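You operate a simulated robot arm through the tools that you are given. There is no shell and no other tool. Be economical: measure what you need, move in short steps, check, and stop when the job is done.

You are at the controls of a simulated two-armed robot. One attempt, no reset.

JOB
Put the can labelled "paste" from the workbench top on top of the silver reducer and the can that says "spring" on the high shelf. Put the orange tester on the side table top. Press the check key three times. Take the silver adapter and leave it on top of the teal roll. Switch the tester switch on. Put the cream fuse on top of the teal surge block. Put the black fuse on the wall ledge. Put the silver stub on the pink tag. Close the first aid door that stands open. Pick up the yellow logger with one hand, pass it to the other hand and put it on the top of the carton with the teal sticker. Fetch the cream surge block and set it on the wall ledge. Any order will do. Set down upright: can, orange tester, silver adapter, yellow logger, cream surge block.

The check looks at the end state, three seconds after you hand in, the way a careful person would. Anything else that was tipped, shoved, dropped, spilled or broken makes it a failure.

ROBOT AND FRAMES
Two 6-joint arms with two-finger grippers on one trunk, on a base that drives. Base frame: it is fixed to the floor where the robot stands at the start and does not move with it; the origin is under the middle of the robot, x ahead of it, y to its left, z up; the surface under the hand at the start is at about z = 900. Lengths are in mm, angles in rad, forces in N, time in s.
The left shoulder is at the start at [30, 178, 1063], the right one opposite. With the tool pointing down near the work surface each hand reaches from about 420 to 840 mm from the robot's upright axis, wherever it stands, measured 20 degrees to its own side. Places, roughly: black can, purple can, spring can, white can [750, 0, 1000]; black fuse [0, 1750, 750]; check key [700, 500, 900]; cream fuse [0, 1750, 750]; cream surge block [-1000, 1750, 750]; first aid door [-2600, 1800, 1400]; high shelf (17x22 cm) [-1820, 1920, 1720]; orange tester [500, -250, 1000]; pink tag [-6000, 0, 1000]; side table top (17x22 cm) [-840, -2660, 800]; silver adapter [500, 750, 1000]; silver reducer (9x9x11 cm) [700, 300, 900]; silver stub (5x5x12 cm) [-2800, 2000, 1100]; teal roll (6x6x3 cm) [800, 0, 900]; teal surge block [-1000, 1750, 750]; tester switch [600, 1000, 900]; top of the carton with the teal sticker [-2900, -2700, 1500]; wall ledge [-2900, 1900, 1000]; yellow logger [-3250, 2000, 1000]. Payload 2.54 kg a hand.
The tool frame of a hand sits at the grasp point between the pads (the TCP): z along the fingers, y along the line on which they close. The tips reach 30 mm beyond it. Largest opening 116 mm; the body of the gripper starts 95 mm behind the TCP.
Orientation is that of the tool frame in the base frame, as [roll, pitch, yaw] about the fixed x, y, z axes, in that order (R = Rz(yaw) Ry(pitch) Rx(roll)). With the fingers straight down and closing along the base's y, the tool's x points along the base's -x, its y along +y and its z along -z.

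CONTROLS
- The arms move only by the tool send_rows. It takes "left_steps", "right_steps" or both (then of equal length, played together; a hand with none holds still); each is a list of rows, each a list of 7 numbers: the shift along the base's x, y, z in mm, then the turn, a rotation vector about the base's x, y, z in degrees, then the gripper command, from -1 (shut) to 1 (fully open), values between in proportion. In form: [[dx, dy, dz, rx, ry, rz, claw], ...]. A call has 1 to 20 rows; each row shifts and turns the commanded pose from where the row before left it. Each row takes 0.2 s and may step no farther than 50 mm and 0.15 rad from the row before; otherwise, or with a gripper value out of range, the whole call is refused. Where a pose cannot be reached the arm comes as near as it can. A force on the tool above 40 N (or 10 N above the force at the start of the call, whichever is more), or a blocked arm, ends the call early, and 0.2 s more pass. Each finger travels about 153 mm/s and halts on what it meets, pressing with about 44 N; the grip force reading is that of the motor and also rises with nothing between the fingers. The clock runs only during rows and for 0.2 s after the last one: add rows that do not move to give the fingers time. The reply holds the time, the measured pose of the TCP, the force on the tool along the base axes, the opening and the grip force, in the units named above and with some noise, with the torque about the TCP (base axes, N m) and any sound that the robot's microphone picked up.
- Cameras (640 x 400 px; columns grow to the right, rows downward): "scene" is now at [44.4, 11, 1780.7]; the picture's right is [0.13, -0.99, 0.00], its down [-0.79, -0.10, -0.61] and it looks along [0.60, 0.08, -0.80] (base axes); focal length 249 px, centre (320, 200). "left" rides on the left gripper at [69, 15, -122] in its tool frame; the picture's right is [-0.21, 0.98, 0.00], its down [-0.83, -0.18, -0.53] and it looks along [-0.52, -0.11, 0.85] (tool axes); focal length 251 px, centre (320, 200). "right" rides on the right gripper at [69, -15, -122] in its tool frame; the picture's right is [0.21, 0.98, 0.00], its down [-0.83, 0.18, -0.53] and it looks along [-0.52, 0.11, 0.85] (tool axes); focal length 251 px, centre (320, 200). There is no depth. A picture from a camera that has moved, and an enlarged one, comes with that camera's place and axes in the base frame and with its lens.
- camera(camera): a new picture of that camera. No time passes.
- move_column(by): slides the trunk up (or, below 0, down) by that many mm; the arms and the scene camera ride with it, the base frame stays. It gives what a move gives, with no picture.
- drive_base(legs): drives the robot by 1 to 6 legs, each [ahead, left, turn to the left] in mm, mm and rad, along the robot's own axes; the way and the turn of a leg run together, so that a leg with both is an arc; at most 1500 mm and 3.142 rad a leg. The arms and the cameras ride along, it lands a little off, and it stops where it bumps. It gives what a move gives.
- pan_tilt(pan, tilt): turns the head with the scene camera to pan (to the left, within 2.496 rad either way) and tilt (down, from -0.506 to 1.204), counted from straight ahead of the robot. It gives what a move gives.
- inspect(camera, box): a new picture of the part [left, top, right, bottom] of that camera's present view, enlarged. No time passes.
- finish_job(): hands the job in; it is judged then, once.

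Work in short steps. Places have to be worked out from the pictures, the camera data and where the tool is seen: move nearer, look again, correct. Check each grasp and each placing, and mend what went wrong. You have 546 turns and 354 pictures in all, those below and enlarged ones among them. Open the grippers and draw the arms clear of the work before you hand the job in, unless the task says otherwise; then end with one line.

The tools are called after "Emit:" as name(argument=value, ...) on one line, values as JSON. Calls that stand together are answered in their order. send_rows: Moves the arms, as the interface text tells. Its arguments: {"type":"object","properties":{"left_steps":{"type":"array"},"right_steps":{"type":"array"}},"required":[]} The other tools are called the same way: move_column (by) slides the trunk up or down; drive_base (legs) drives the base; pan_tilt (pan, tilt) turns the head that bears the scene camera; camera (camera) takes a picture; inspect (camera, box) takes an enlarged picture of a part of a camera's view; finish_job () hands the job in.

At the start:

```text
time: 0.0
left_eef_pos: [368.5, 302.0, 1307.4]
left_orientation: [-3.139, 0.0, 3.141]
left_wrist_force: [0.1, -0.4, 0.2]
left_torque: [0.01, 0.0, -0.02]
left_gripper_width: 115.7
left_grip_force: 0.0
right_eef_pos: [577.1, -56.4, 1260.7]
right_orientation: [3.141, -0.001, -3.141]
right_wrist_force: [-0.3, 0.5, -0.9]
right_torque: [0.01, 0.01, 0.01]
right_gripper_width: 115.9
right_grip_force: 0.0
trunk travel left (down, up): [-275.0, 265.0]
robot x, y, heading: [-3.1, -2.0, -0.004]
head pan, tilt: [0.129, 0.92]
```

scene: 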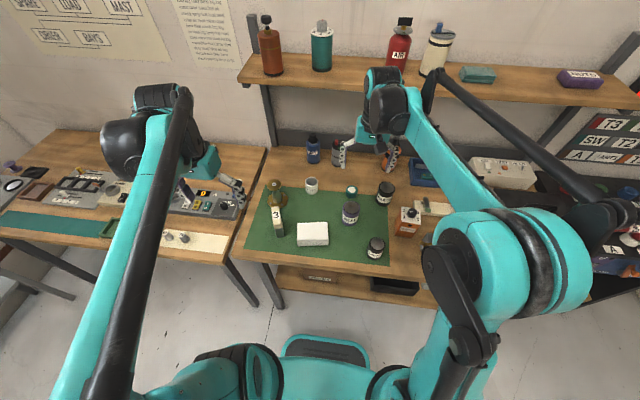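
right: 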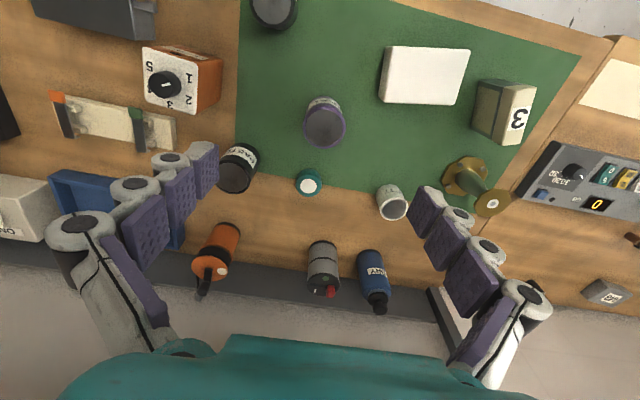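
left: 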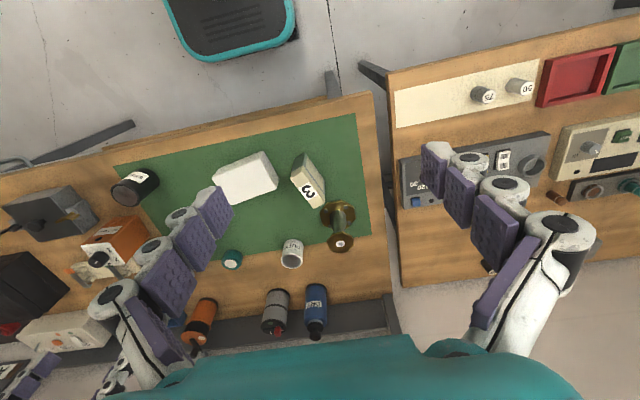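

The bench with a green mat is ahead and an instrument bench is to the left. I'll enlarge parts of the scene to read the labels.

Emit:
inspect(camera="scene", box=[230, 130, 470, 280])

Emit:
inspect(camera="scene", box=[0, 120, 260, 280])

Emit:
inspect(camera="right", box=[160, 0, 580, 320])

```text
2.67 times, centred on (350, 205) of scene
camera zoom: at [44.4, 11.0, 1780.7], right [0.13, -0.99, 0.0], down [-0.79, -0.1, -0.61], along [0.6, 0.08, -0.8], focal length 665 px, centre (240, 187)
```

zoom: 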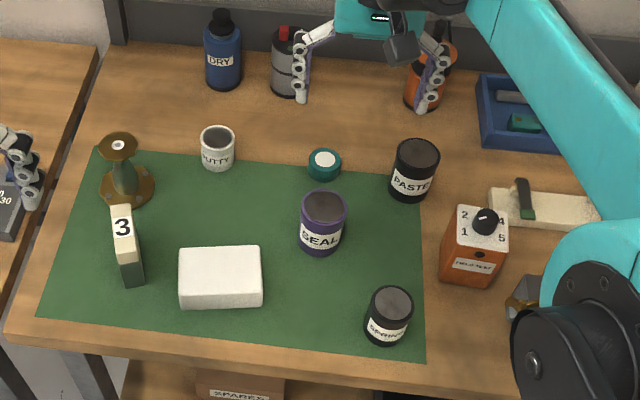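

```text
2.46 times, centred on (130, 200) of scene
camera zoom: at [44.4, 11.0, 1780.7], right [0.13, -0.99, 0.0], down [-0.79, -0.1, -0.61], along [0.6, 0.08, -0.8], focal length 614 px, centre (788, 200)
```

zoom: 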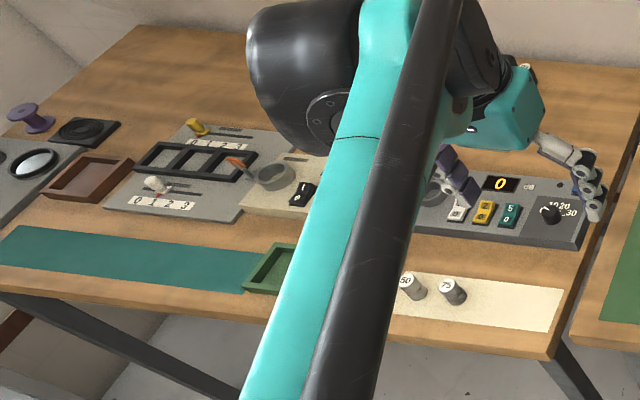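

```text
1.25 times, centred on (370, 160) of right
camera zoom: at [508.7, -72.1, 1382.7], right [-0.21, 0.98, 0.0], down [0.83, 0.18, 0.53], along [0.52, 0.11, -0.85], focal length 314 px, centre (258, 250)
```

zoom: 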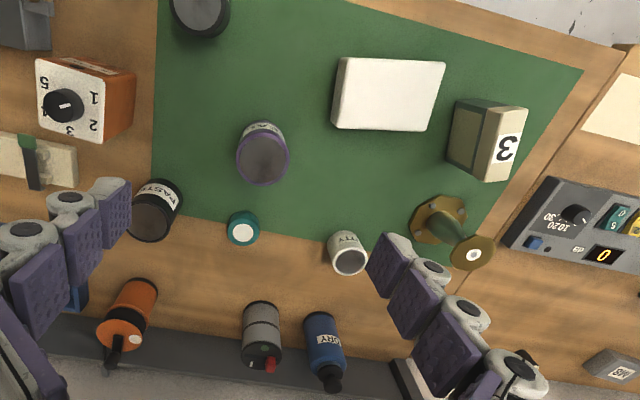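

I'll swing the left hand over the instrument bench for a look from above.

Emit:
send_rows(left_steps=[[0, 50, 0, 0, 0, 0, 1], [0, 50, 0, 0, 0, 0, 1], [0, 50, 0, 0, 0, 0, 1], [0, 50, 0, 0, 0, 0, 1], [0, 50, 0, 0, 0, 0, 1], [0, 50, 0, 0, 0, 0, 1], [0, 50, 0, 0, 0, 0, 1]])

Emit:
camera(camera="left")

Emit:
pan_tilt(pan=0.9, tilt=0.8)

Emit:
camera(camera="scene")

```text
time: 1.6
left_eef_pos: [369.7, 651.9, 1308.2]
left_orientation: [-3.141, -0.003, -3.141]
left_wrist_force: [0.9, 1.2, -0.3]
left_torque: [-0.05, 0.01, 0.0]
left_gripper_width: 116.0
left_grip_force: 0.1
right_eef_pos: [577.5, -53.0, 1260.6]
right_orientation: [-3.141, 0.0, 3.141]
right_wrist_force: [-0.3, -0.1, 0.6]
right_torque: [-0.03, -0.03, 0.0]
right_gripper_width: 116.1
right_grip_force: 0.2
trunk travel left (down, up): [-275.0, 265.0]
robot x, y, heading: [-1.0, 1.0, 0.0]
head pan, tilt: [0.129, 0.92]
```

```text
347 pictures are left
camera left: at [300.3, 666.9, 1429.2], right [0.21, 0.98, 0.0], down [0.83, -0.18, 0.53], along [0.52, -0.12, -0.85], focal length 251 px, centre (320, 200)
```

left: 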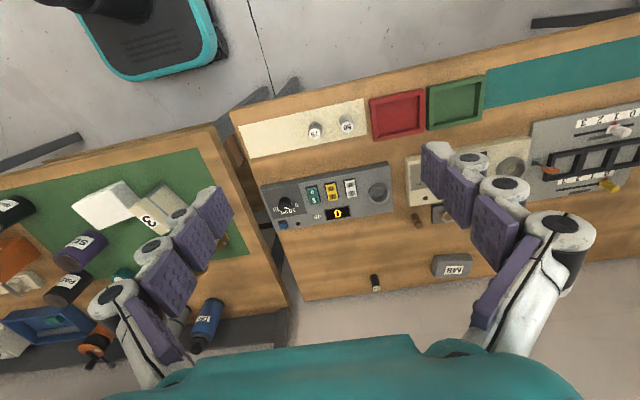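

```text
time: 2.7
left_eef_pos: [370.1, 649.6, 1309.2]
left_orientation: [3.141, 0.001, 3.141]
left_wrist_force: [0.7, 0.3, -0.5]
left_torque: [-0.01, -0.02, 0.01]
left_gripper_width: 115.8
left_grip_force: 0.1
right_eef_pos: [577.4, -55.6, 1261.1]
right_orientation: [3.141, 0.001, 3.141]
right_wrist_force: [-0.6, 0.0, 0.5]
right_torque: [0.04, 0.02, -0.01]
right_gripper_width: 115.8
right_grip_force: 0.0
trunk travel left (down, up): [-275.0, 265.0]
robot x, y, heading: [-0.3, -1.0, -0.004]
head pan, tilt: [0.901, 0.799]
```

```text
346 pictures are left
camera scene: at [20.8, 64.6, 1790.1], right [0.78, -0.62, 0.0], down [-0.45, -0.56, -0.7], along [0.43, 0.55, -0.72], focal length 249 px, centre (320, 200)
```

scene: 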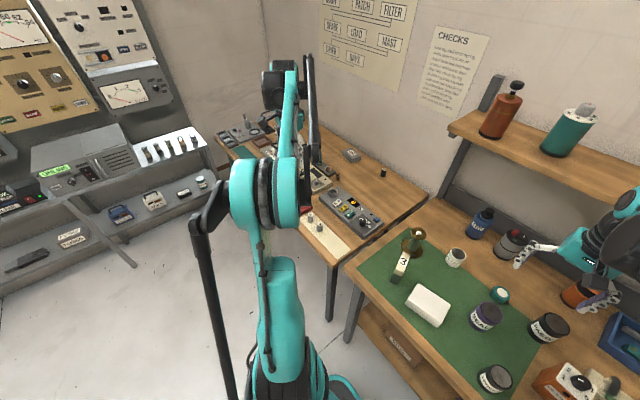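

Emit:
inspect(camera="left", box=[230, 70, 640, 320])

Emit:
inspect(camera="scene", box=[300, 130, 540, 280])

Emit:
inspect(camera="scene", box=[0, 0, 320, 200])

Emit:
inspect(camera="scene", box=[300, 0, 500, 125])

```text
1.56 times, centred on (435, 195) of left
camera zoom: at [300.1, 663.6, 1430.5], right [0.21, 0.98, 0.0], down [0.83, -0.18, 0.53], along [0.52, -0.11, -0.85], focal length 392 px, centre (140, 208)
```

zoom: 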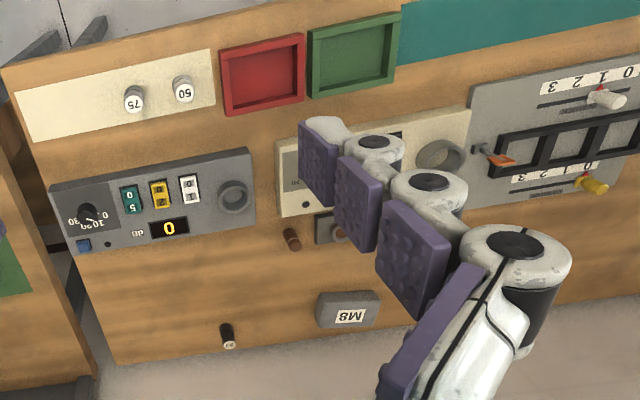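

```text
2.67 times, centred on (420, 205) of scene
camera zoom: at [20.8, 64.6, 1790.1], right [0.78, -0.62, 0.0], down [-0.45, -0.56, -0.7], along [0.43, 0.55, -0.72], focal length 665 px, centre (53, 187)
```

zoom: 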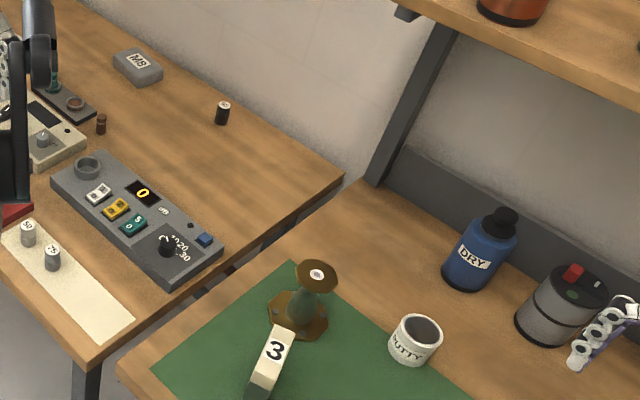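

```text
2.00 times, centred on (160, 100) of scene
camera zoom: at [20.8, 64.6, 1790.1], right [0.78, -0.62, 0.0], down [-0.45, -0.56, -0.7], along [0.43, 0.55, -0.72], focal length 499 px, centre (640, 400)
```

zoom: 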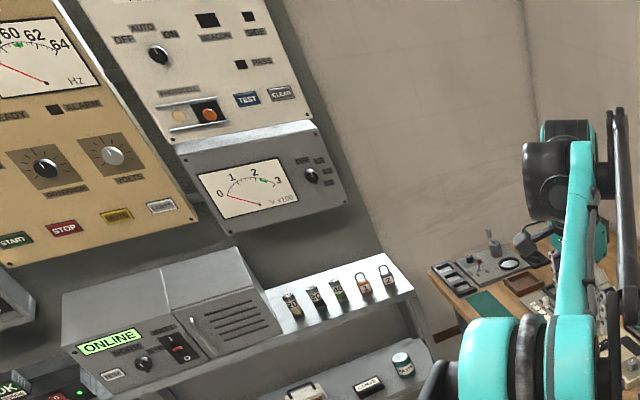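

```text
3.20 times, centred on (400, 62) of scene
camera zoom: at [20.8, 64.6, 1790.1], right [0.78, -0.62, 0.0], down [-0.45, -0.56, -0.7], along [0.43, 0.55, -0.72], focal length 798 px, centre (64, 640)
```

zoom: 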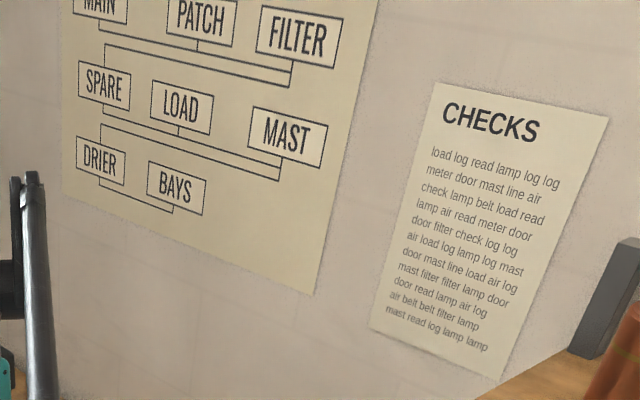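

I'll lower the left hand to see the "50/75" cylinders and panel labels closely.

Emit:
send_rows(left_steps=[[0, 20, -50, 0, 0, 0, 1], [0, 20, -50, 0, 0, 0, 1], [0, 20, -40, 0, 0, 0, 1], [0, 20, -30, 0, 0, 0, 1]])

Emit:
camera(camera="left")

Emit:
inspect(camera="left", box=[150, 50, 390, 200])

```text
refused: row 1 steps farther than a row can; nothing moved
```

```text
341 pictures are left
camera left: at [300.1, 663.6, 1430.5], right [0.21, 0.98, 0.0], down [0.83, -0.18, 0.53], along [0.52, -0.11, -0.85], focal length 251 px, centre (320, 200)
```

left: 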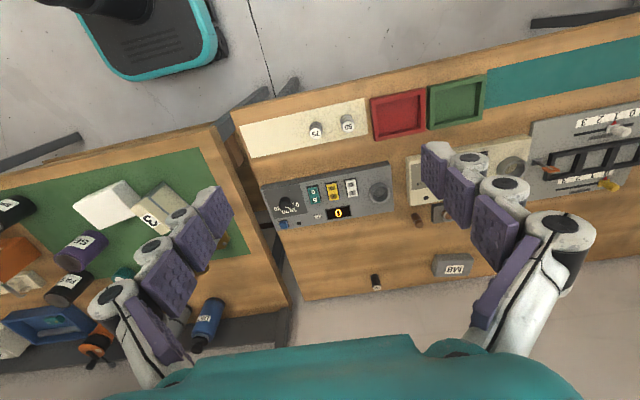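

```text
2.67 times, centred on (270, 125) of left
camera zoom: at [300.1, 663.6, 1430.5], right [0.21, 0.98, 0.0], down [0.83, -0.18, 0.53], along [0.52, -0.11, -0.85], focal length 670 px, centre (453, 400)
```

zoom: 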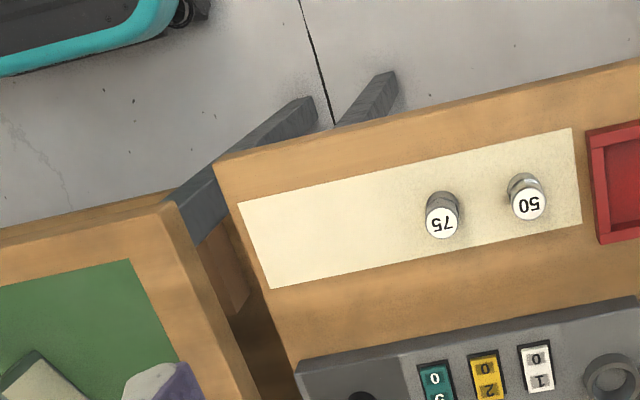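

Step vector too long; I'll repeat with shorter rows.

Emit:
send_rows(left_steps=[[0, 15, -47, 0, 0, 0, 1], [0, 15, -47, 0, 0, 0, 1], [0, 15, -47, 0, 0, 0, 1], [0, 15, -47, 0, 0, 0, 1]])

Emit:
camera(camera="left")

Emit:
inspect(camera="left", box=[150, 40, 390, 190])

Emit:
inspect(camera="left", box=[100, 120, 340, 270])

Emit:
inspect(camera="left", box=[380, 50, 640, 220])

```text
time: 3.7
left_eef_pos: [371.3, 711.5, 1119.3]
left_orientation: [-3.141, 0.002, 3.14]
left_wrist_force: [-0.2, 0.9, -0.3]
left_torque: [-0.06, 0.02, 0.05]
left_gripper_width: 115.6
left_grip_force: 0.1
right_eef_pos: [578.6, -54.0, 1260.8]
right_orientation: [-3.139, 0.0, 3.141]
right_wrist_force: [0.7, 0.0, 0.0]
right_torque: [-0.07, 0.01, 0.01]
right_gripper_width: 116.3
right_grip_force: 0.1
trunk travel left (down, up): [-275.0, 265.0]
robot x, y, heading: [-3.0, 2.1, -0.005]
head pan, tilt: [0.901, 0.799]
```

```text
339 pictures are left
camera left: at [300.9, 724.9, 1240.8], right [0.21, 0.98, 0.0], down [0.83, -0.18, 0.53], along [0.52, -0.12, -0.85], focal length 251 px, centre (320, 200)
```

left: 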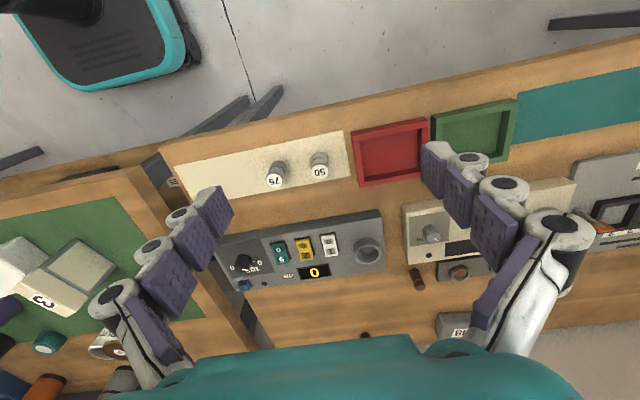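

```text
2.67 times, centred on (270, 115) of left
camera zoom: at [300.9, 724.9, 1240.8], right [0.21, 0.98, 0.0], down [0.83, -0.18, 0.53], along [0.52, -0.12, -0.85], focal length 670 px, centre (453, 427)
```

zoom: 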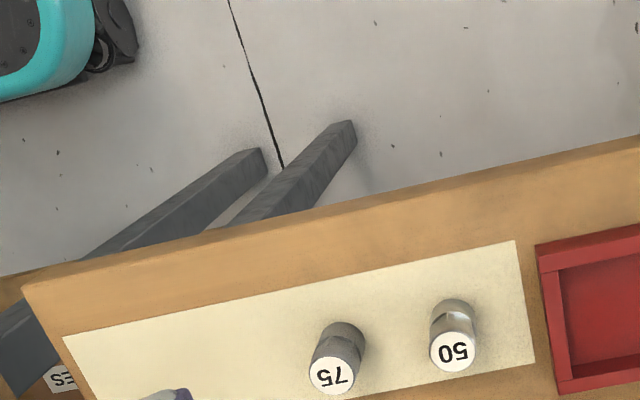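

```text
2.67 times, centred on (220, 195) of left
camera zoom: at [300.9, 724.9, 1240.8], right [0.21, 0.98, 0.0], down [0.83, -0.18, 0.53], along [0.52, -0.12, -0.85], focal length 670 px, centre (587, 213)
```

zoom: 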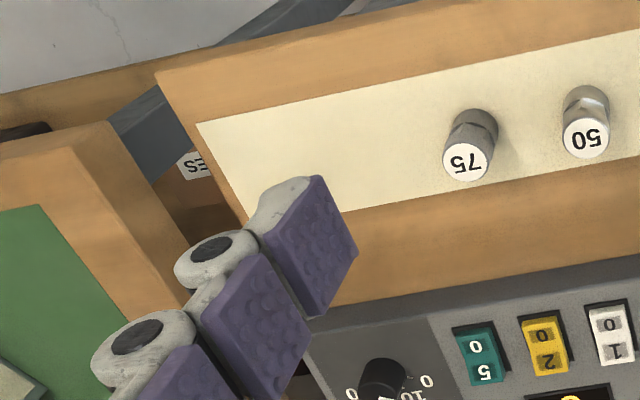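

```text
2.35 times, centred on (510, 135) of left
camera zoom: at [300.9, 724.9, 1240.8], right [0.21, 0.98, 0.0], down [0.83, -0.18, 0.53], along [0.52, -0.12, -0.85], focal length 592 px, centre (-127, 353)
```

zoom: 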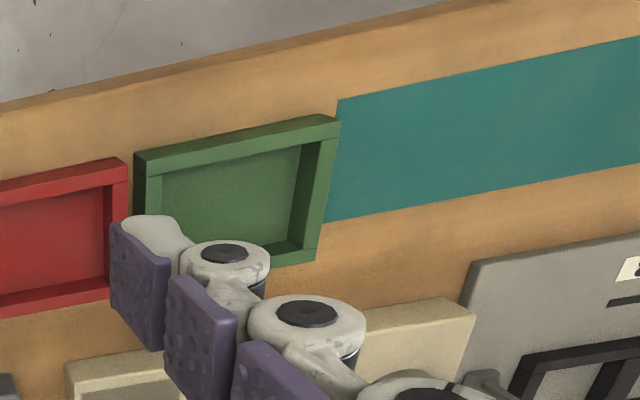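

"50" looks bright silver, "75" darker. Now I look at the panel with the coloured keys.

Emit:
send_rows(left_steps=[[40, -25, 0, 0, 0, 0, 1], [40, -25, 0, 0, 0, 0, 1], [40, -25, 0, 0, 0, 0, 1]])

Emit:
inspect(camera="left", box=[180, 60, 500, 260])

Emit:
camera(camera="left")

```text
time: 4.5
left_eef_pos: [491.8, 635.3, 1121.6]
left_orientation: [3.14, -0.001, -3.14]
left_wrist_force: [0.5, -0.9, 0.0]
left_torque: [0.02, 0.03, -0.01]
left_gripper_width: 116.2
left_grip_force: 0.0
right_eef_pos: [578.9, -56.2, 1260.4]
right_orientation: [3.141, -0.001, 3.141]
right_wrist_force: [0.8, -0.3, 0.5]
right_torque: [0.02, 0.02, 0.01]
right_gripper_width: 116.2
right_grip_force: 0.1
trunk travel left (down, up): [-275.0, 265.0]
robot x, y, heading: [1.9, -0.7, 0.001]
head pan, tilt: [0.901, 0.799]
```

```text
2.00 times, centred on (340, 160) of left
camera zoom: at [422.0, 648.8, 1242.3], right [0.21, 0.98, 0.0], down [0.83, -0.18, 0.53], along [0.52, -0.11, -0.85], focal length 503 px, centre (280, 280)
```

zoom: 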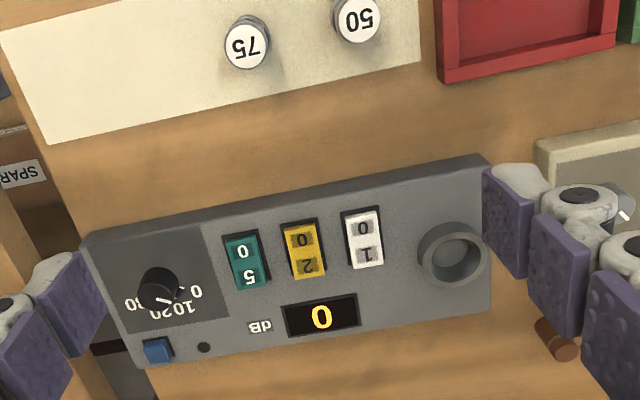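

```text
334 pictures are left
camera left: at [422.0, 648.8, 1242.3], right [0.21, 0.98, 0.0], down [0.83, -0.18, 0.53], along [0.52, -0.11, -0.85], focal length 251 px, centre (320, 200)
```

left: 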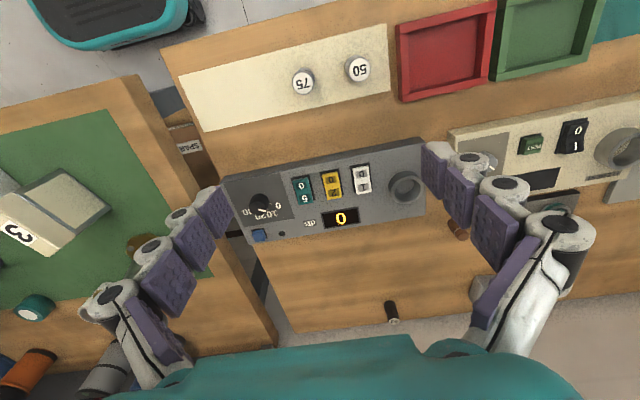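

The blue button matches the check key's place. Look at the tester panel.

Emit:
send_rows(left_steps=[[-30, 40, 0, 0, 0, 0, 1], [-30, 40, 0, 0, 0, 0, 1], [-30, 40, 0, 0, 0, 0, 1], [-20, 30, 0, 0, 0, 0, 1]])

Emit:
camera(camera="left")

Emit:
inspect(camera="left", box=[300, 100, 540, 250])

```text
time: 5.5
left_eef_pos: [379.1, 790.3, 1118.1]
left_orientation: [3.141, 0.0, 3.14]
left_wrist_force: [1.0, -0.5, 0.0]
left_torque: [0.0, -0.04, 0.0]
left_gripper_width: 116.2
left_grip_force: 0.1
right_eef_pos: [577.5, -55.7, 1261.7]
right_orientation: [-3.14, 0.0, -3.141]
right_wrist_force: [-0.6, -0.6, 0.7]
right_torque: [-0.04, -0.03, 0.01]
right_gripper_width: 115.8
right_grip_force: 0.0
trunk travel left (down, up): [-275.0, 265.0]
robot x, y, heading: [3.1, 2.8, 0.002]
head pan, tilt: [0.901, 0.799]
```

```text
333 pictures are left
camera left: at [308.7, 804.2, 1240.8], right [0.22, 0.98, 0.0], down [0.83, -0.18, 0.53], along [0.52, -0.12, -0.85], focal length 251 px, centre (320, 200)
```

left: 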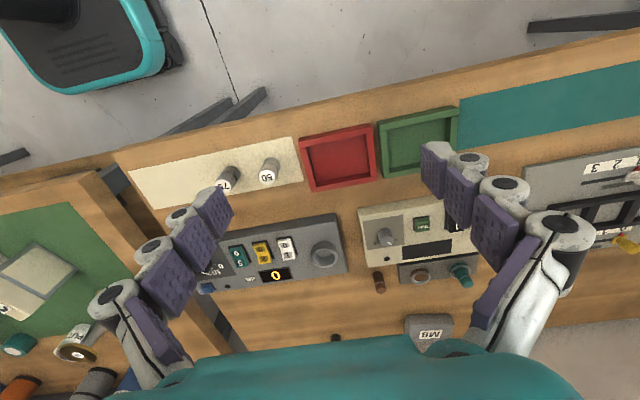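

```text
2.67 times, centred on (420, 175) of left
camera zoom: at [308.7, 804.2, 1240.8], right [0.22, 0.98, 0.0], down [0.83, -0.18, 0.53], along [0.52, -0.12, -0.85], focal length 670 px, centre (53, 267)
```

zoom: 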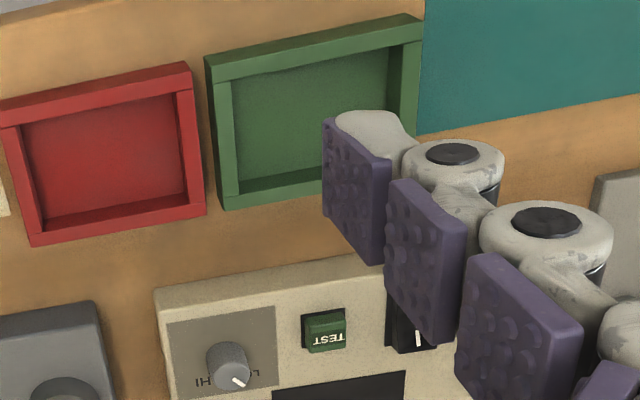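

Panel understood (black rocker is the tester switch). I drive the base 350 mm to the left so the left arm works comfortably.

Emit:
send_rows(left_steps=[[30, -35, 0, 0, 0, 0, 1], [30, -35, 0, 0, 0, 0, 1], [0, -45, 0, 0, 0, 0, 1], [0, -45, 0, 0, 0, 0, 1], [0, -45, 0, 0, 0, 0, 1], [0, -45, 0, 0, 0, 0, 1], [0, -45, 0, 0, 0, 0, 1], [0, -45, 0, 0, 0, 0, 1]])

Emit:
drive_base(legs=[[0, 350, 0]])

Emit:
camera(camera="left")

```text
time: 7.3
left_eef_pos: [438.0, 444.4, 1122.6]
left_orientation: [3.14, 0.0, -3.141]
left_wrist_force: [0.7, -0.1, 0.2]
left_torque: [0.02, 0.02, -0.03]
left_gripper_width: 116.0
left_grip_force: 0.0
right_eef_pos: [577.6, -56.8, 1261.8]
right_orientation: [3.141, 0.0, -3.14]
right_wrist_force: [-1.1, -0.5, -0.1]
right_torque: [0.03, -0.02, 0.01]
right_gripper_width: 116.0
right_grip_force: 0.1
trunk travel left (down, up): [-275.0, 265.0]
robot x, y, heading: [3.2, 1.6, -0.001]
head pan, tilt: [0.901, 0.799]
```

```text
time: 9.6
left_eef_pos: [442.3, 792.7, 1121.0]
left_orientation: [3.141, -0.001, 3.137]
left_wrist_force: [-0.2, 0.0, 0.0]
left_torque: [-0.03, 0.03, 0.01]
left_gripper_width: 115.9
left_grip_force: 0.1
right_eef_pos: [576.7, 287.8, 1260.1]
right_orientation: [3.141, -0.001, 3.137]
right_wrist_force: [0.5, 0.3, 0.0]
right_torque: [-0.01, -0.02, 0.01]
right_gripper_width: 115.9
right_grip_force: 0.1
trunk travel left (down, up): [-275.0, 265.0]
robot x, y, heading: [0.3, 347.5, -0.001]
head pan, tilt: [0.901, 0.799]
```

```text
331 pictures are left
camera left: at [372.4, 806.6, 1241.9], right [0.22, 0.98, 0.0], down [0.82, -0.19, 0.53], along [0.52, -0.12, -0.85], focal length 251 px, centre (320, 200)
```

left: 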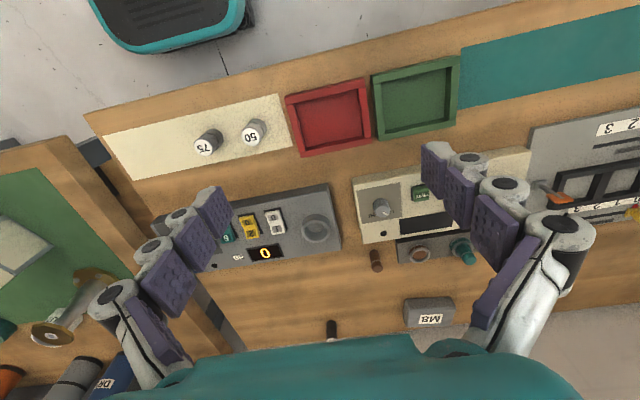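

I turn the left hand 90° so the fingers close along x (between neighbours) and move over the "50".

Emit:
send_rows(left_steps=[[1, -9, 0, 0, 0, 8.5, 1], [1, -9, 0, 0, 0, 8.5, 1], [1, -9, 0, 0, 0, 8.5, 1], [1, -9, 0, 0, 0, 8.5, 1], [1, -9, 0, 0, 0, 8.5, 1], [1, -9, 0, 0, 0, 8.5, 1], [1, -9, 0, 0, 0, 8.5, 1], [1, -9, 0, 0, 0, 8.5, 1], [1, -9, 0, 0, 0, 8.5, 1], [1, -9, 0, 0, 0, 8.5, 1], [1, -9, 0, 0, 0, 5, 0.2]])

Emit:
camera(camera="left")

```text
time: 12.0
left_eef_pos: [453.0, 692.8, 1122.2]
left_orientation: [3.141, 0.0, -1.575]
left_wrist_force: [0.1, 0.5, -0.3]
left_torque: [0.0, -0.05, -0.01]
left_gripper_width: 69.5
left_grip_force: 0.1
right_eef_pos: [577.9, 287.7, 1260.1]
right_orientation: [3.141, 0.0, 3.137]
right_wrist_force: [0.0, -0.1, 0.4]
right_torque: [0.02, 0.03, -0.04]
right_gripper_width: 115.8
right_grip_force: 0.1
trunk travel left (down, up): [-275.0, 265.0]
robot x, y, heading: [-0.4, 348.2, -0.004]
head pan, tilt: [0.901, 0.799]
```

```text
330 pictures are left
camera left: at [438.7, 622.4, 1243.0], right [-0.98, 0.22, 0.0], down [0.18, 0.83, 0.53], along [0.12, 0.52, -0.85], focal length 251 px, centre (320, 200)
```

left: 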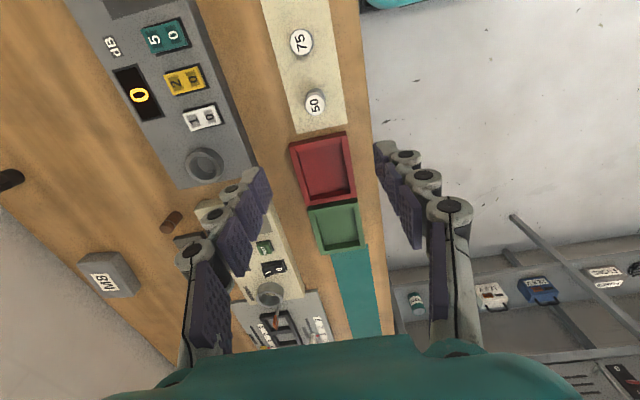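

"50" is near (458, 681). Descend partway and re-check.

Emit:
send_rows(left_steps=[[3, -6, -40, 0, 0, 0, 0.2], [2, -6, -40, 0, 0, 0, 0.2], [0, 0, -25, 0, 0, 0, 0.2], [0, 0, 0, 0, 0, 0, 0.2]])

Emit:
camera(camera="left")

```text
time: 13.0
left_eef_pos: [458.8, 678.1, 1015.7]
left_orientation: [3.141, 0.001, -1.576]
left_wrist_force: [1.5, 0.6, 0.5]
left_torque: [0.03, 0.01, 0.0]
left_gripper_width: 69.7
left_grip_force: 0.0
right_eef_pos: [576.9, 289.5, 1260.3]
right_orientation: [3.141, 0.0, 3.137]
right_wrist_force: [-0.1, 0.3, 0.7]
right_torque: [-0.03, -0.01, 0.02]
right_gripper_width: 116.2
right_grip_force: 0.1
trunk travel left (down, up): [-275.0, 265.0]
robot x, y, heading: [2.0, 350.0, -0.004]
head pan, tilt: [0.901, 0.799]
```

```text
329 pictures are left
camera left: at [441.5, 608.8, 1135.9], right [-0.98, 0.22, 0.0], down [0.19, 0.82, 0.53], along [0.12, 0.52, -0.85], focal length 251 px, centre (320, 200)
```

left: 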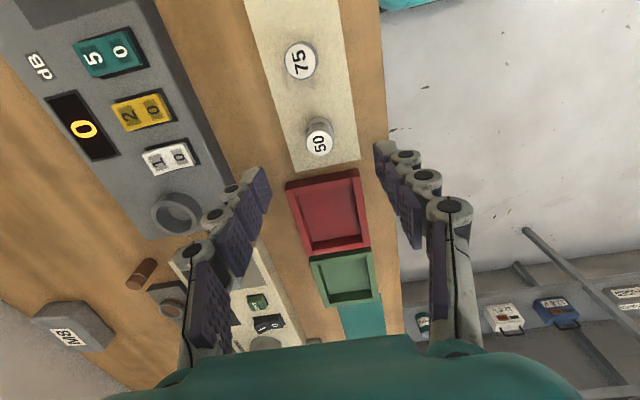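

Top disc is at about (459, 680). Descend to grasp height and close.

Emit:
send_rows(left_steps=[[0, 2, -40, 0, 0, 0, 0.2], [0, 0, -37, 0, 0, 0, 0.2], [0, 0, 0, 0, 0, 0, 0.2]])

Emit:
camera(camera="left")

```text
time: 13.8
left_eef_pos: [459.9, 680.9, 939.3]
left_orientation: [3.14, 0.0, -1.576]
left_wrist_force: [-0.5, -0.1, 0.1]
left_torque: [0.03, 0.02, 0.01]
left_gripper_width: 69.7
left_grip_force: 0.0
right_eef_pos: [577.5, 287.6, 1261.3]
right_orientation: [-3.14, 0.0, 3.138]
right_wrist_force: [0.5, 0.0, -0.3]
right_torque: [0.01, 0.01, 0.0]
right_gripper_width: 115.8
right_grip_force: 0.1
trunk travel left (down, up): [-275.0, 265.0]
robot x, y, heading: [0.2, 349.8, -0.008]
head pan, tilt: [0.901, 0.799]
```

```text
328 pictures are left
camera left: at [442.8, 610.9, 1060.4], right [-0.98, 0.22, 0.0], down [0.19, 0.82, 0.53], along [0.12, 0.52, -0.85], focal length 251 px, centre (320, 200)
```

left: 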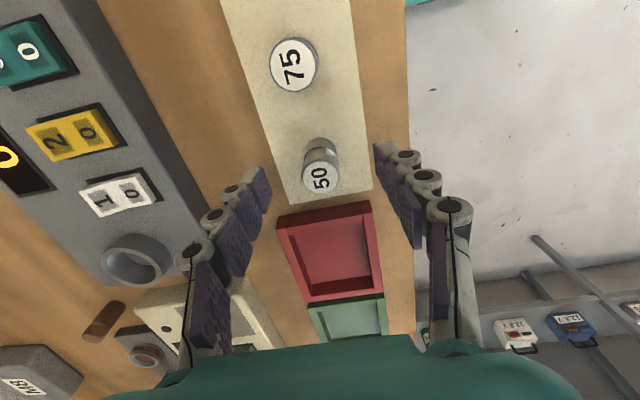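

Aligned; the disc is about z 923, so I go 5 mm lower and close.

Emit:
send_rows(left_steps=[[0, 0, -5, 0, 0, 0, 0.2], [0, 0, 0, 0, 0, 0, -0.2], [0, 0, 0, 0, 0, 0, -1], [0, 0, 0, 0, 0, 0, -1]])

Emit:
camera(camera="left")

```text
time: 14.8
left_eef_pos: [458.2, 681.2, 933.7]
left_orientation: [3.142, 0.002, -1.577]
left_wrist_force: [0.0, -1.1, -0.2]
left_torque: [-0.02, 0.01, 0.0]
left_gripper_width: 0.1
left_grip_force: 28.4
right_eef_pos: [579.3, 287.4, 1260.1]
right_orientation: [-3.141, -0.001, 3.138]
right_wrist_force: [-0.4, 0.1, -0.5]
right_torque: [0.01, 0.0, 0.02]
right_gripper_width: 116.0
right_grip_force: 0.0
trunk travel left (down, up): [-275.0, 265.0]
robot x, y, heading: [-2.1, 348.3, -0.003]
head pan, tilt: [0.901, 0.799]
```

```text
327 pictures are left
camera left: at [443.0, 611.6, 1055.5], right [-0.98, 0.22, 0.0], down [0.19, 0.82, 0.53], along [0.12, 0.52, -0.85], focal length 251 px, centre (320, 200)
```

left: 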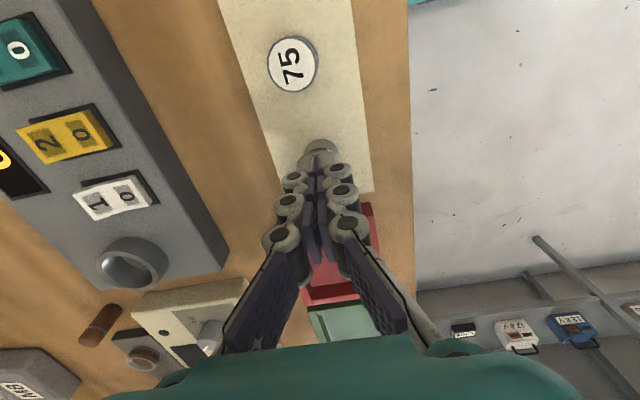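

The fingers closed behind it; the adapter is nearer to −y and taller. Open, rise, and look.

Emit:
send_rows(left_steps=[[0, 4, 0, 0, 0, 0, -0.2], [0, 0, 0, 0, 0, 0, 0.2], [0, 0, 40, 0, 0, 0, 0.2], [0, -20, 30, 0, 0, 0, 0.2], [0, -25, 0, 0, 0, 0, 0.2]])

Emit:
camera(camera="left")

Emit:
inspect(camera="left", box=[240, 80, 400, 180])

```text
time: 16.0
left_eef_pos: [458.4, 639.5, 1002.5]
left_orientation: [-3.141, 0.0, -1.576]
left_wrist_force: [-0.2, 0.4, 0.2]
left_torque: [0.01, -0.06, -0.01]
left_gripper_width: 69.7
left_grip_force: 0.1
right_eef_pos: [578.9, 287.6, 1260.0]
right_orientation: [3.141, 0.0, 3.137]
right_wrist_force: [-0.4, -0.1, 0.8]
right_torque: [-0.01, -0.02, 0.02]
right_gripper_width: 116.0
right_grip_force: 0.1
trunk travel left (down, up): [-275.0, 265.0]
robot x, y, heading: [-0.2, 347.6, -0.005]
head pan, tilt: [0.901, 0.799]
```

```text
326 pictures are left
camera left: at [442.4, 570.7, 1124.8], right [-0.98, 0.22, 0.0], down [0.19, 0.82, 0.53], along [0.12, 0.52, -0.85], focal length 251 px, centre (320, 200)
```

left: 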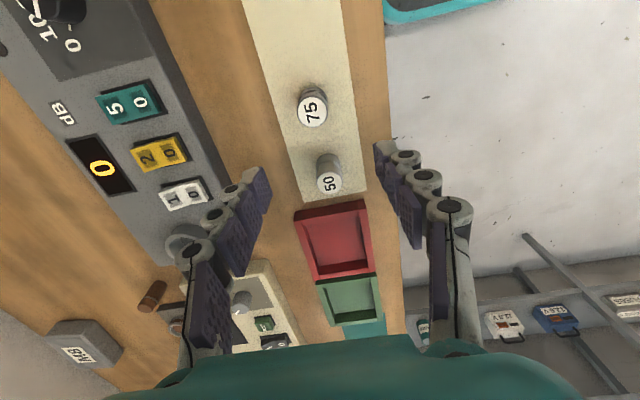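

```text
4.00 times, centred on (320, 130) of left
camera zoom: at [442.4, 570.7, 1124.8], right [-0.98, 0.22, 0.0], down [0.19, 0.82, 0.53], along [0.12, 0.52, -0.85], focal length 1006 px, centre (320, 480)
```

zoom: 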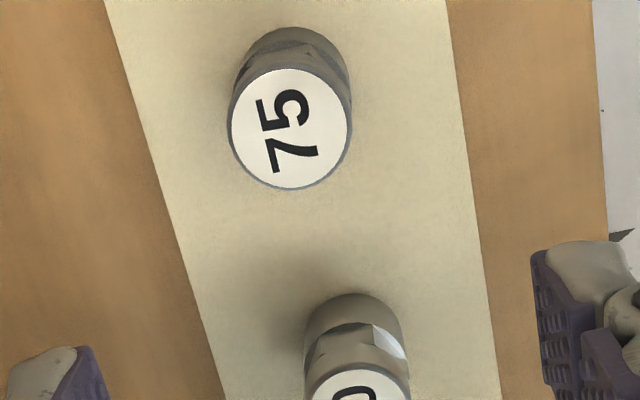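

Centre is at about (458, 669), top at z≈940. Re-approach from above.

Emit:
send_rows(left_steps=[[0, 29, 0, 0, 0, 0, 0.2], [0, 0, -35, 0, 0, 0, 0.2], [0, 0, -32, 0, 0, 0, 0.2], [0, 0, 0, 0, 0, 0, 0.2], [0, 0, 0, 0, 0, 0, -0.2], [0, 0, 0, 0, 0, 0, -1], [0, 0, 0, 0, 0, 0, -1]])

Emit:
camera(camera="left")

```text
time: 17.6
left_eef_pos: [459.0, 671.5, 935.3]
left_orientation: [3.142, 0.0, -1.576]
left_wrist_force: [0.4, 0.2, -0.2]
left_torque: [-0.02, 0.0, 0.02]
left_gripper_width: 0.2
left_grip_force: 28.3
right_eef_pos: [577.0, 287.7, 1261.1]
right_orientation: [-3.14, 0.001, 3.136]
right_wrist_force: [-1.3, -0.3, -0.3]
right_torque: [0.0, 0.03, -0.03]
right_gripper_width: 116.0
right_grip_force: 0.0
trunk travel left (down, up): [-275.0, 265.0]
robot x, y, heading: [2.6, 346.5, -0.008]
head pan, tilt: [0.901, 0.799]
```

```text
324 pictures are left
camera left: at [442.8, 601.4, 1056.9], right [-0.98, 0.22, 0.0], down [0.19, 0.82, 0.53], along [0.12, 0.52, -0.85], focal length 251 px, centre (320, 200)
```

left: 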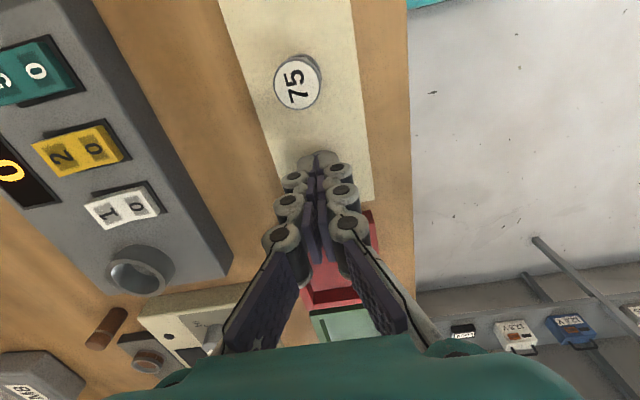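

Zoom to see what lies between the fingertips.

Emit:
inspect(camera="left", box=[240, 120, 400, 220])

```text
4.00 times, centred on (320, 170) of left
camera zoom: at [442.8, 601.4, 1056.9], right [-0.98, 0.22, 0.0], down [0.19, 0.82, 0.53], along [0.12, 0.52, -0.85], focal length 1006 px, centre (320, 320)
```

zoom: 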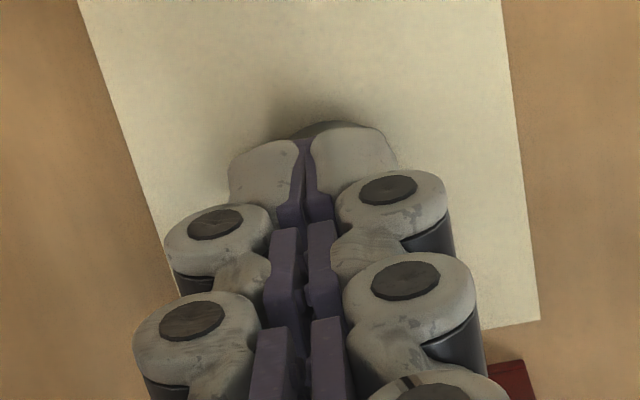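

The fingers passed above it: triangulating over views gives the top at z≈905 at y≈686, so this bench is lower (~865). Re-approach.

Emit:
send_rows(left_steps=[[0, 0, 20, 0, 0, 0, -1], [0, 14, 0, 0, 0, 0, 0.2], [0, 0, 0, 0, 0, 0, 0.2], [0, 0, -25, 0, 0, 0, 0.2], [0, 0, -15, 0, 0, 0, 0.2], [0, 0, 0, 0, 0, 0, 0.2]])

Emit:
camera(camera="left")

```text
time: 19.0
left_eef_pos: [458.4, 687.0, 916.4]
left_orientation: [-3.141, 0.001, -1.575]
left_wrist_force: [-0.1, -0.6, -0.6]
left_torque: [-0.02, 0.03, -0.02]
left_gripper_width: 69.9
left_grip_force: 0.0
right_eef_pos: [577.8, 288.7, 1261.5]
right_orientation: [-3.141, -0.001, 3.137]
right_wrist_force: [0.7, 0.6, 0.4]
right_torque: [0.03, -0.01, 0.06]
right_gripper_width: 115.8
right_grip_force: 0.1
trunk travel left (down, up): [-275.0, 265.0]
robot x, y, heading: [2.3, 345.2, -0.0]
head pan, tilt: [0.901, 0.799]
```

```text
322 pictures are left
camera left: at [443.2, 615.9, 1038.7], right [-0.98, 0.22, 0.0], down [0.19, 0.82, 0.53], along [0.12, 0.52, -0.85], focal length 251 px, centre (320, 200)
```

left: 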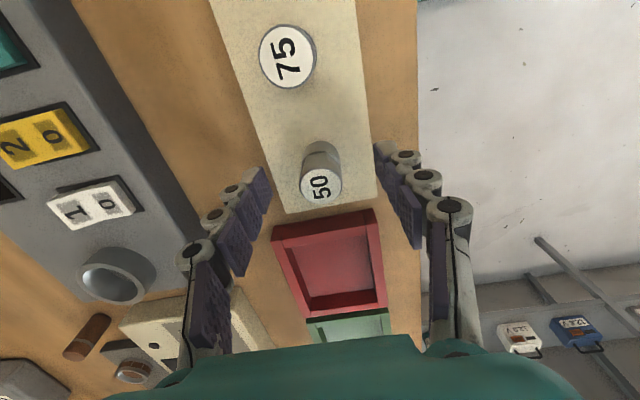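

Well aligned. Lower 14 mm and close.

Emit:
send_rows(left_steps=[[0, 0, -14, 0, 0, 0, 0.2], [0, 0, 0, 0, 0, 0, 0.2], [0, 0, 0, 0, 0, 0, -0.2], [0, 0, 0, 0, 0, 0, -1], [0, 0, 0, 0, 0, 0, -1]])

Emit:
camera(camera="left")

```text
time: 20.2
left_eef_pos: [459.8, 684.0, 904.4]
left_orientation: [-3.14, 0.002, -1.576]
left_wrist_force: [-0.1, -0.2, -0.5]
left_torque: [0.0, 0.01, 0.02]
left_gripper_width: 26.7
left_grip_force: 43.7
right_eef_pos: [578.2, 287.6, 1260.5]
right_orientation: [-3.141, 0.001, 3.136]
right_wrist_force: [0.9, 0.0, -0.5]
right_torque: [-0.02, 0.02, -0.01]
right_gripper_width: 116.0
right_grip_force: 0.1
trunk travel left (down, up): [-275.0, 265.0]
robot x, y, heading: [3.3, 347.1, -0.006]
head pan, tilt: [0.901, 0.799]
```

```text
321 pictures are left
camera left: at [443.1, 614.4, 1024.8], right [-0.98, 0.22, 0.0], down [0.19, 0.82, 0.53], along [0.12, 0.52, -0.85], focal length 251 px, centre (320, 200)
```

left: 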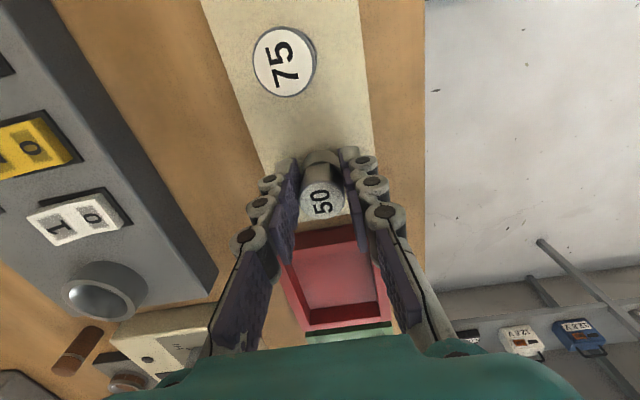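

Adapter gripped (26.7 mm). Lift it, move the right arm aside to the right, and drive back right by 400 mm.

Emit:
send_rows(left_steps=[[0, 0, 40, 0, 0, 0, -1], [0, 0, 45, 0, 0, 0, -1], [0, 0, 45, 0, 0, 0, -1], [0, 0, 45, 0, 0, 0, -1], [0, 0, 30, 0, 0, 0, -1], [0, 0, 0, 0, 0, 0, -1], [0, 0, 0, 0, 0, 0, -1]], right_steps=[[-10, -48, 0, 0, 0, 0, 1], [-10, -48, 0, 0, 0, 0, 1], [-10, -48, 0, 0, 0, 0, 1], [-10, -48, 0, 0, 0, 0, 1], [-10, -48, 0, 0, 0, 0, 1], [-10, -48, 0, 0, 0, 0, 1], [-10, -48, 0, 0, 0, 0, 1]])

Emit:
drive_base(legs=[[0, -400, 0]])

Emit:
pan_tilt(pan=0.0, tilt=0.92)

Emit:
camera(camera="scene")

Emit:
camera(camera="left")

```text
time: 21.8
left_eef_pos: [458.8, 683.3, 1111.0]
left_orientation: [3.14, 0.002, -1.576]
left_wrist_force: [0.8, -0.8, -0.5]
left_torque: [0.06, -0.02, -0.02]
left_gripper_width: 26.3
left_grip_force: 43.8
right_eef_pos: [505.1, -49.8, 1259.3]
right_orientation: [3.14, 0.0, 3.138]
right_wrist_force: [-0.2, -0.1, -0.3]
right_torque: [0.02, -0.01, 0.04]
right_gripper_width: 115.7
right_grip_force: 0.0
trunk travel left (down, up): [-275.0, 265.0]
robot x, y, heading: [-2.1, 348.4, -0.01]
head pan, tilt: [0.901, 0.799]
```

```text
time: 24.2
left_eef_pos: [456.0, 290.0, 1109.7]
left_orientation: [-3.141, -0.001, -1.572]
left_wrist_force: [0.3, 0.4, -1.6]
left_torque: [0.01, -0.03, 0.0]
left_gripper_width: 26.4
left_grip_force: 44.2
right_eef_pos: [505.4, -442.6, 1259.7]
right_orientation: [3.141, 0.0, 3.139]
right_wrist_force: [1.1, -0.1, 0.6]
right_torque: [0.0, 0.02, 0.07]
right_gripper_width: 116.2
right_grip_force: 0.1
trunk travel left (down, up): [-275.0, 265.0]
robot x, y, heading: [1.7, -49.5, 0.002]
head pan, tilt: [0.901, 0.799]
```

```text
time: 25.4
left_eef_pos: [456.5, 289.0, 1110.5]
left_orientation: [-3.141, 0.001, -1.571]
left_wrist_force: [0.1, 0.1, -1.2]
left_torque: [0.0, 0.01, 0.0]
left_gripper_width: 26.1
left_grip_force: 44.3
right_eef_pos: [506.4, -443.6, 1260.4]
right_orientation: [3.141, -0.001, 3.139]
right_wrist_force: [-0.1, -0.3, -1.3]
right_torque: [0.01, -0.03, 0.0]
right_gripper_width: 116.1
right_grip_force: 0.0
trunk travel left (down, up): [-275.0, 265.0]
robot x, y, heading: [1.9, -49.0, -0.001]
head pan, tilt: [0.0, 0.92]
```

```text
320 pictures are left
camera scene: at [44.7, -47.8, 1780.8], right [0.0, -1.0, 0.0], down [-0.8, 0.0, -0.61], along [0.61, 0.0, -0.8], focal length 249 px, centre (320, 200)
```

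scene: 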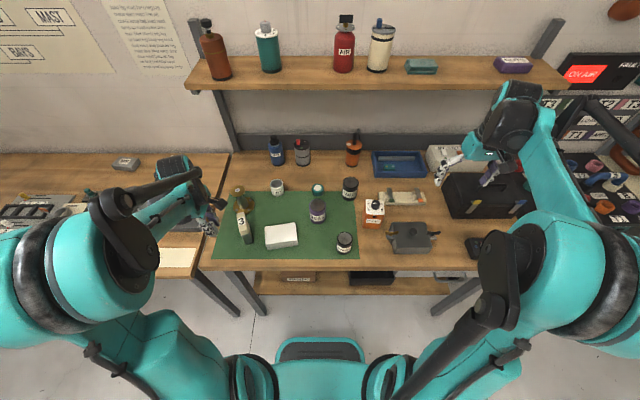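

```text
319 pictures are left
camera left: at [440.2, 219.8, 1230.3], right [-0.98, 0.22, 0.0], down [0.18, 0.83, 0.53], along [0.12, 0.52, -0.85], focal length 251 px, centre (320, 200)
```

left: 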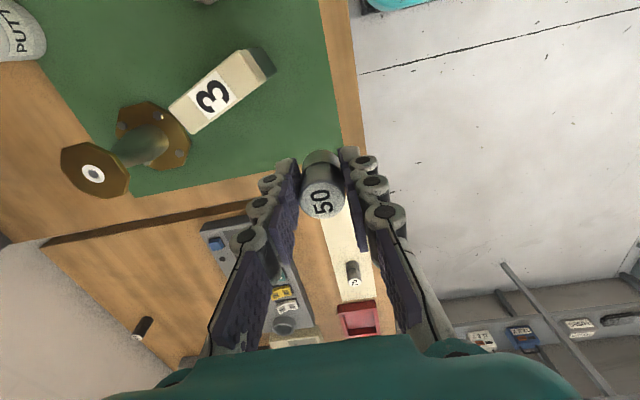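

Enlarge the mat area to fix positions.

Emit:
inspect(camera="scene", box=[200, 130, 440, 280])

```text
2.67 times, centred on (320, 205) of scene
camera zoom: at [44.7, -47.8, 1780.8], right [0.0, -1.0, 0.0], down [-0.8, 0.0, -0.61], along [0.61, 0.0, -0.8], focal length 665 px, centre (320, 187)
```

zoom: 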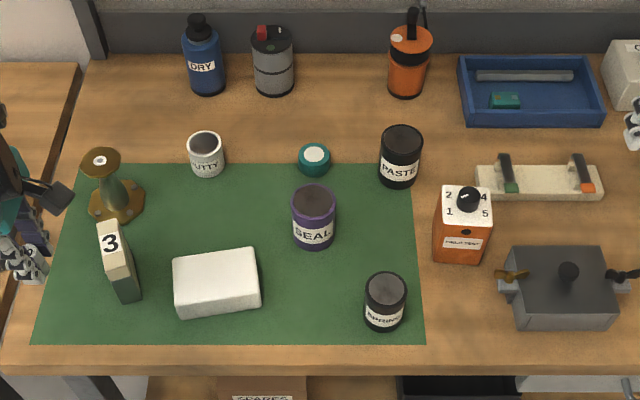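

Roll at about (765, −38). Carry the adapter above it.

Emit:
send_rows(left_steps=[[31, -33, 0, 0, 0, 0, -1], [31, -33, 0, 0, 0, 0, -1], [31, -33, 0, 0, 0, 0, -1], [31, -33, 0, 0, 0, 0, -1], [31, -33, 0, 0, 0, 0, -1], [31, -33, 0, 0, 0, 0, -1], [31, -33, 0, 0, 0, 0, -1], [31, -33, 0, 0, 0, 0, -1], [31, -33, 0, 0, 0, 0, -1], [30, -32, 0, 0, 0, 0, -1], [0, 0, 0, 0, 0, 0, -1]])

Emit:
camera(camera="left")

Emit:
inspect(camera="scene", box=[240, 110, 400, 210])

```text
time: 27.9
left_eef_pos: [770.2, -36.6, 1108.9]
left_orientation: [-3.141, -0.001, -1.572]
left_wrist_force: [-0.2, 0.6, -0.7]
left_torque: [-0.01, -0.04, -0.01]
left_gripper_width: 26.3
left_grip_force: 44.2
right_eef_pos: [504.4, -441.0, 1261.5]
right_orientation: [-3.14, -0.001, 3.139]
right_wrist_force: [-1.5, -0.7, 0.3]
right_torque: [-0.02, -0.05, 0.0]
right_gripper_width: 115.9
right_grip_force: 0.2
trunk travel left (down, up): [-275.0, 265.0]
robot x, y, heading: [2.2, -48.3, -0.0]
head pan, tilt: [0.0, 0.92]
```

```text
317 pictures are left
camera left: at [753.9, -107.2, 1230.8], right [-0.98, 0.22, 0.0], down [0.18, 0.83, 0.53], along [0.12, 0.52, -0.85], focal length 251 px, centre (320, 200)
```

left: 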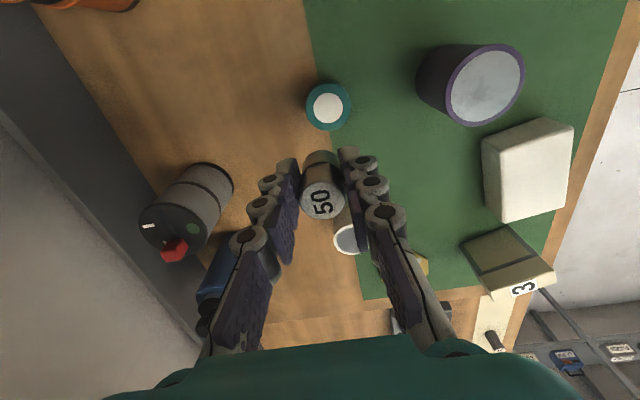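

```text
4.00 times, centred on (320, 160) of scene
camera zoom: at [43.0, -47.1, 1780.9], right [0.0, -1.0, 0.0], down [-0.8, 0.0, -0.61], along [0.61, 0.0, -0.8], focal length 997 px, centre (320, 360)
```

zoom: 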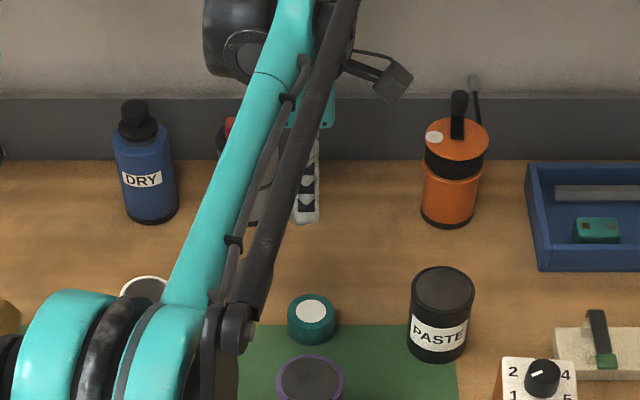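

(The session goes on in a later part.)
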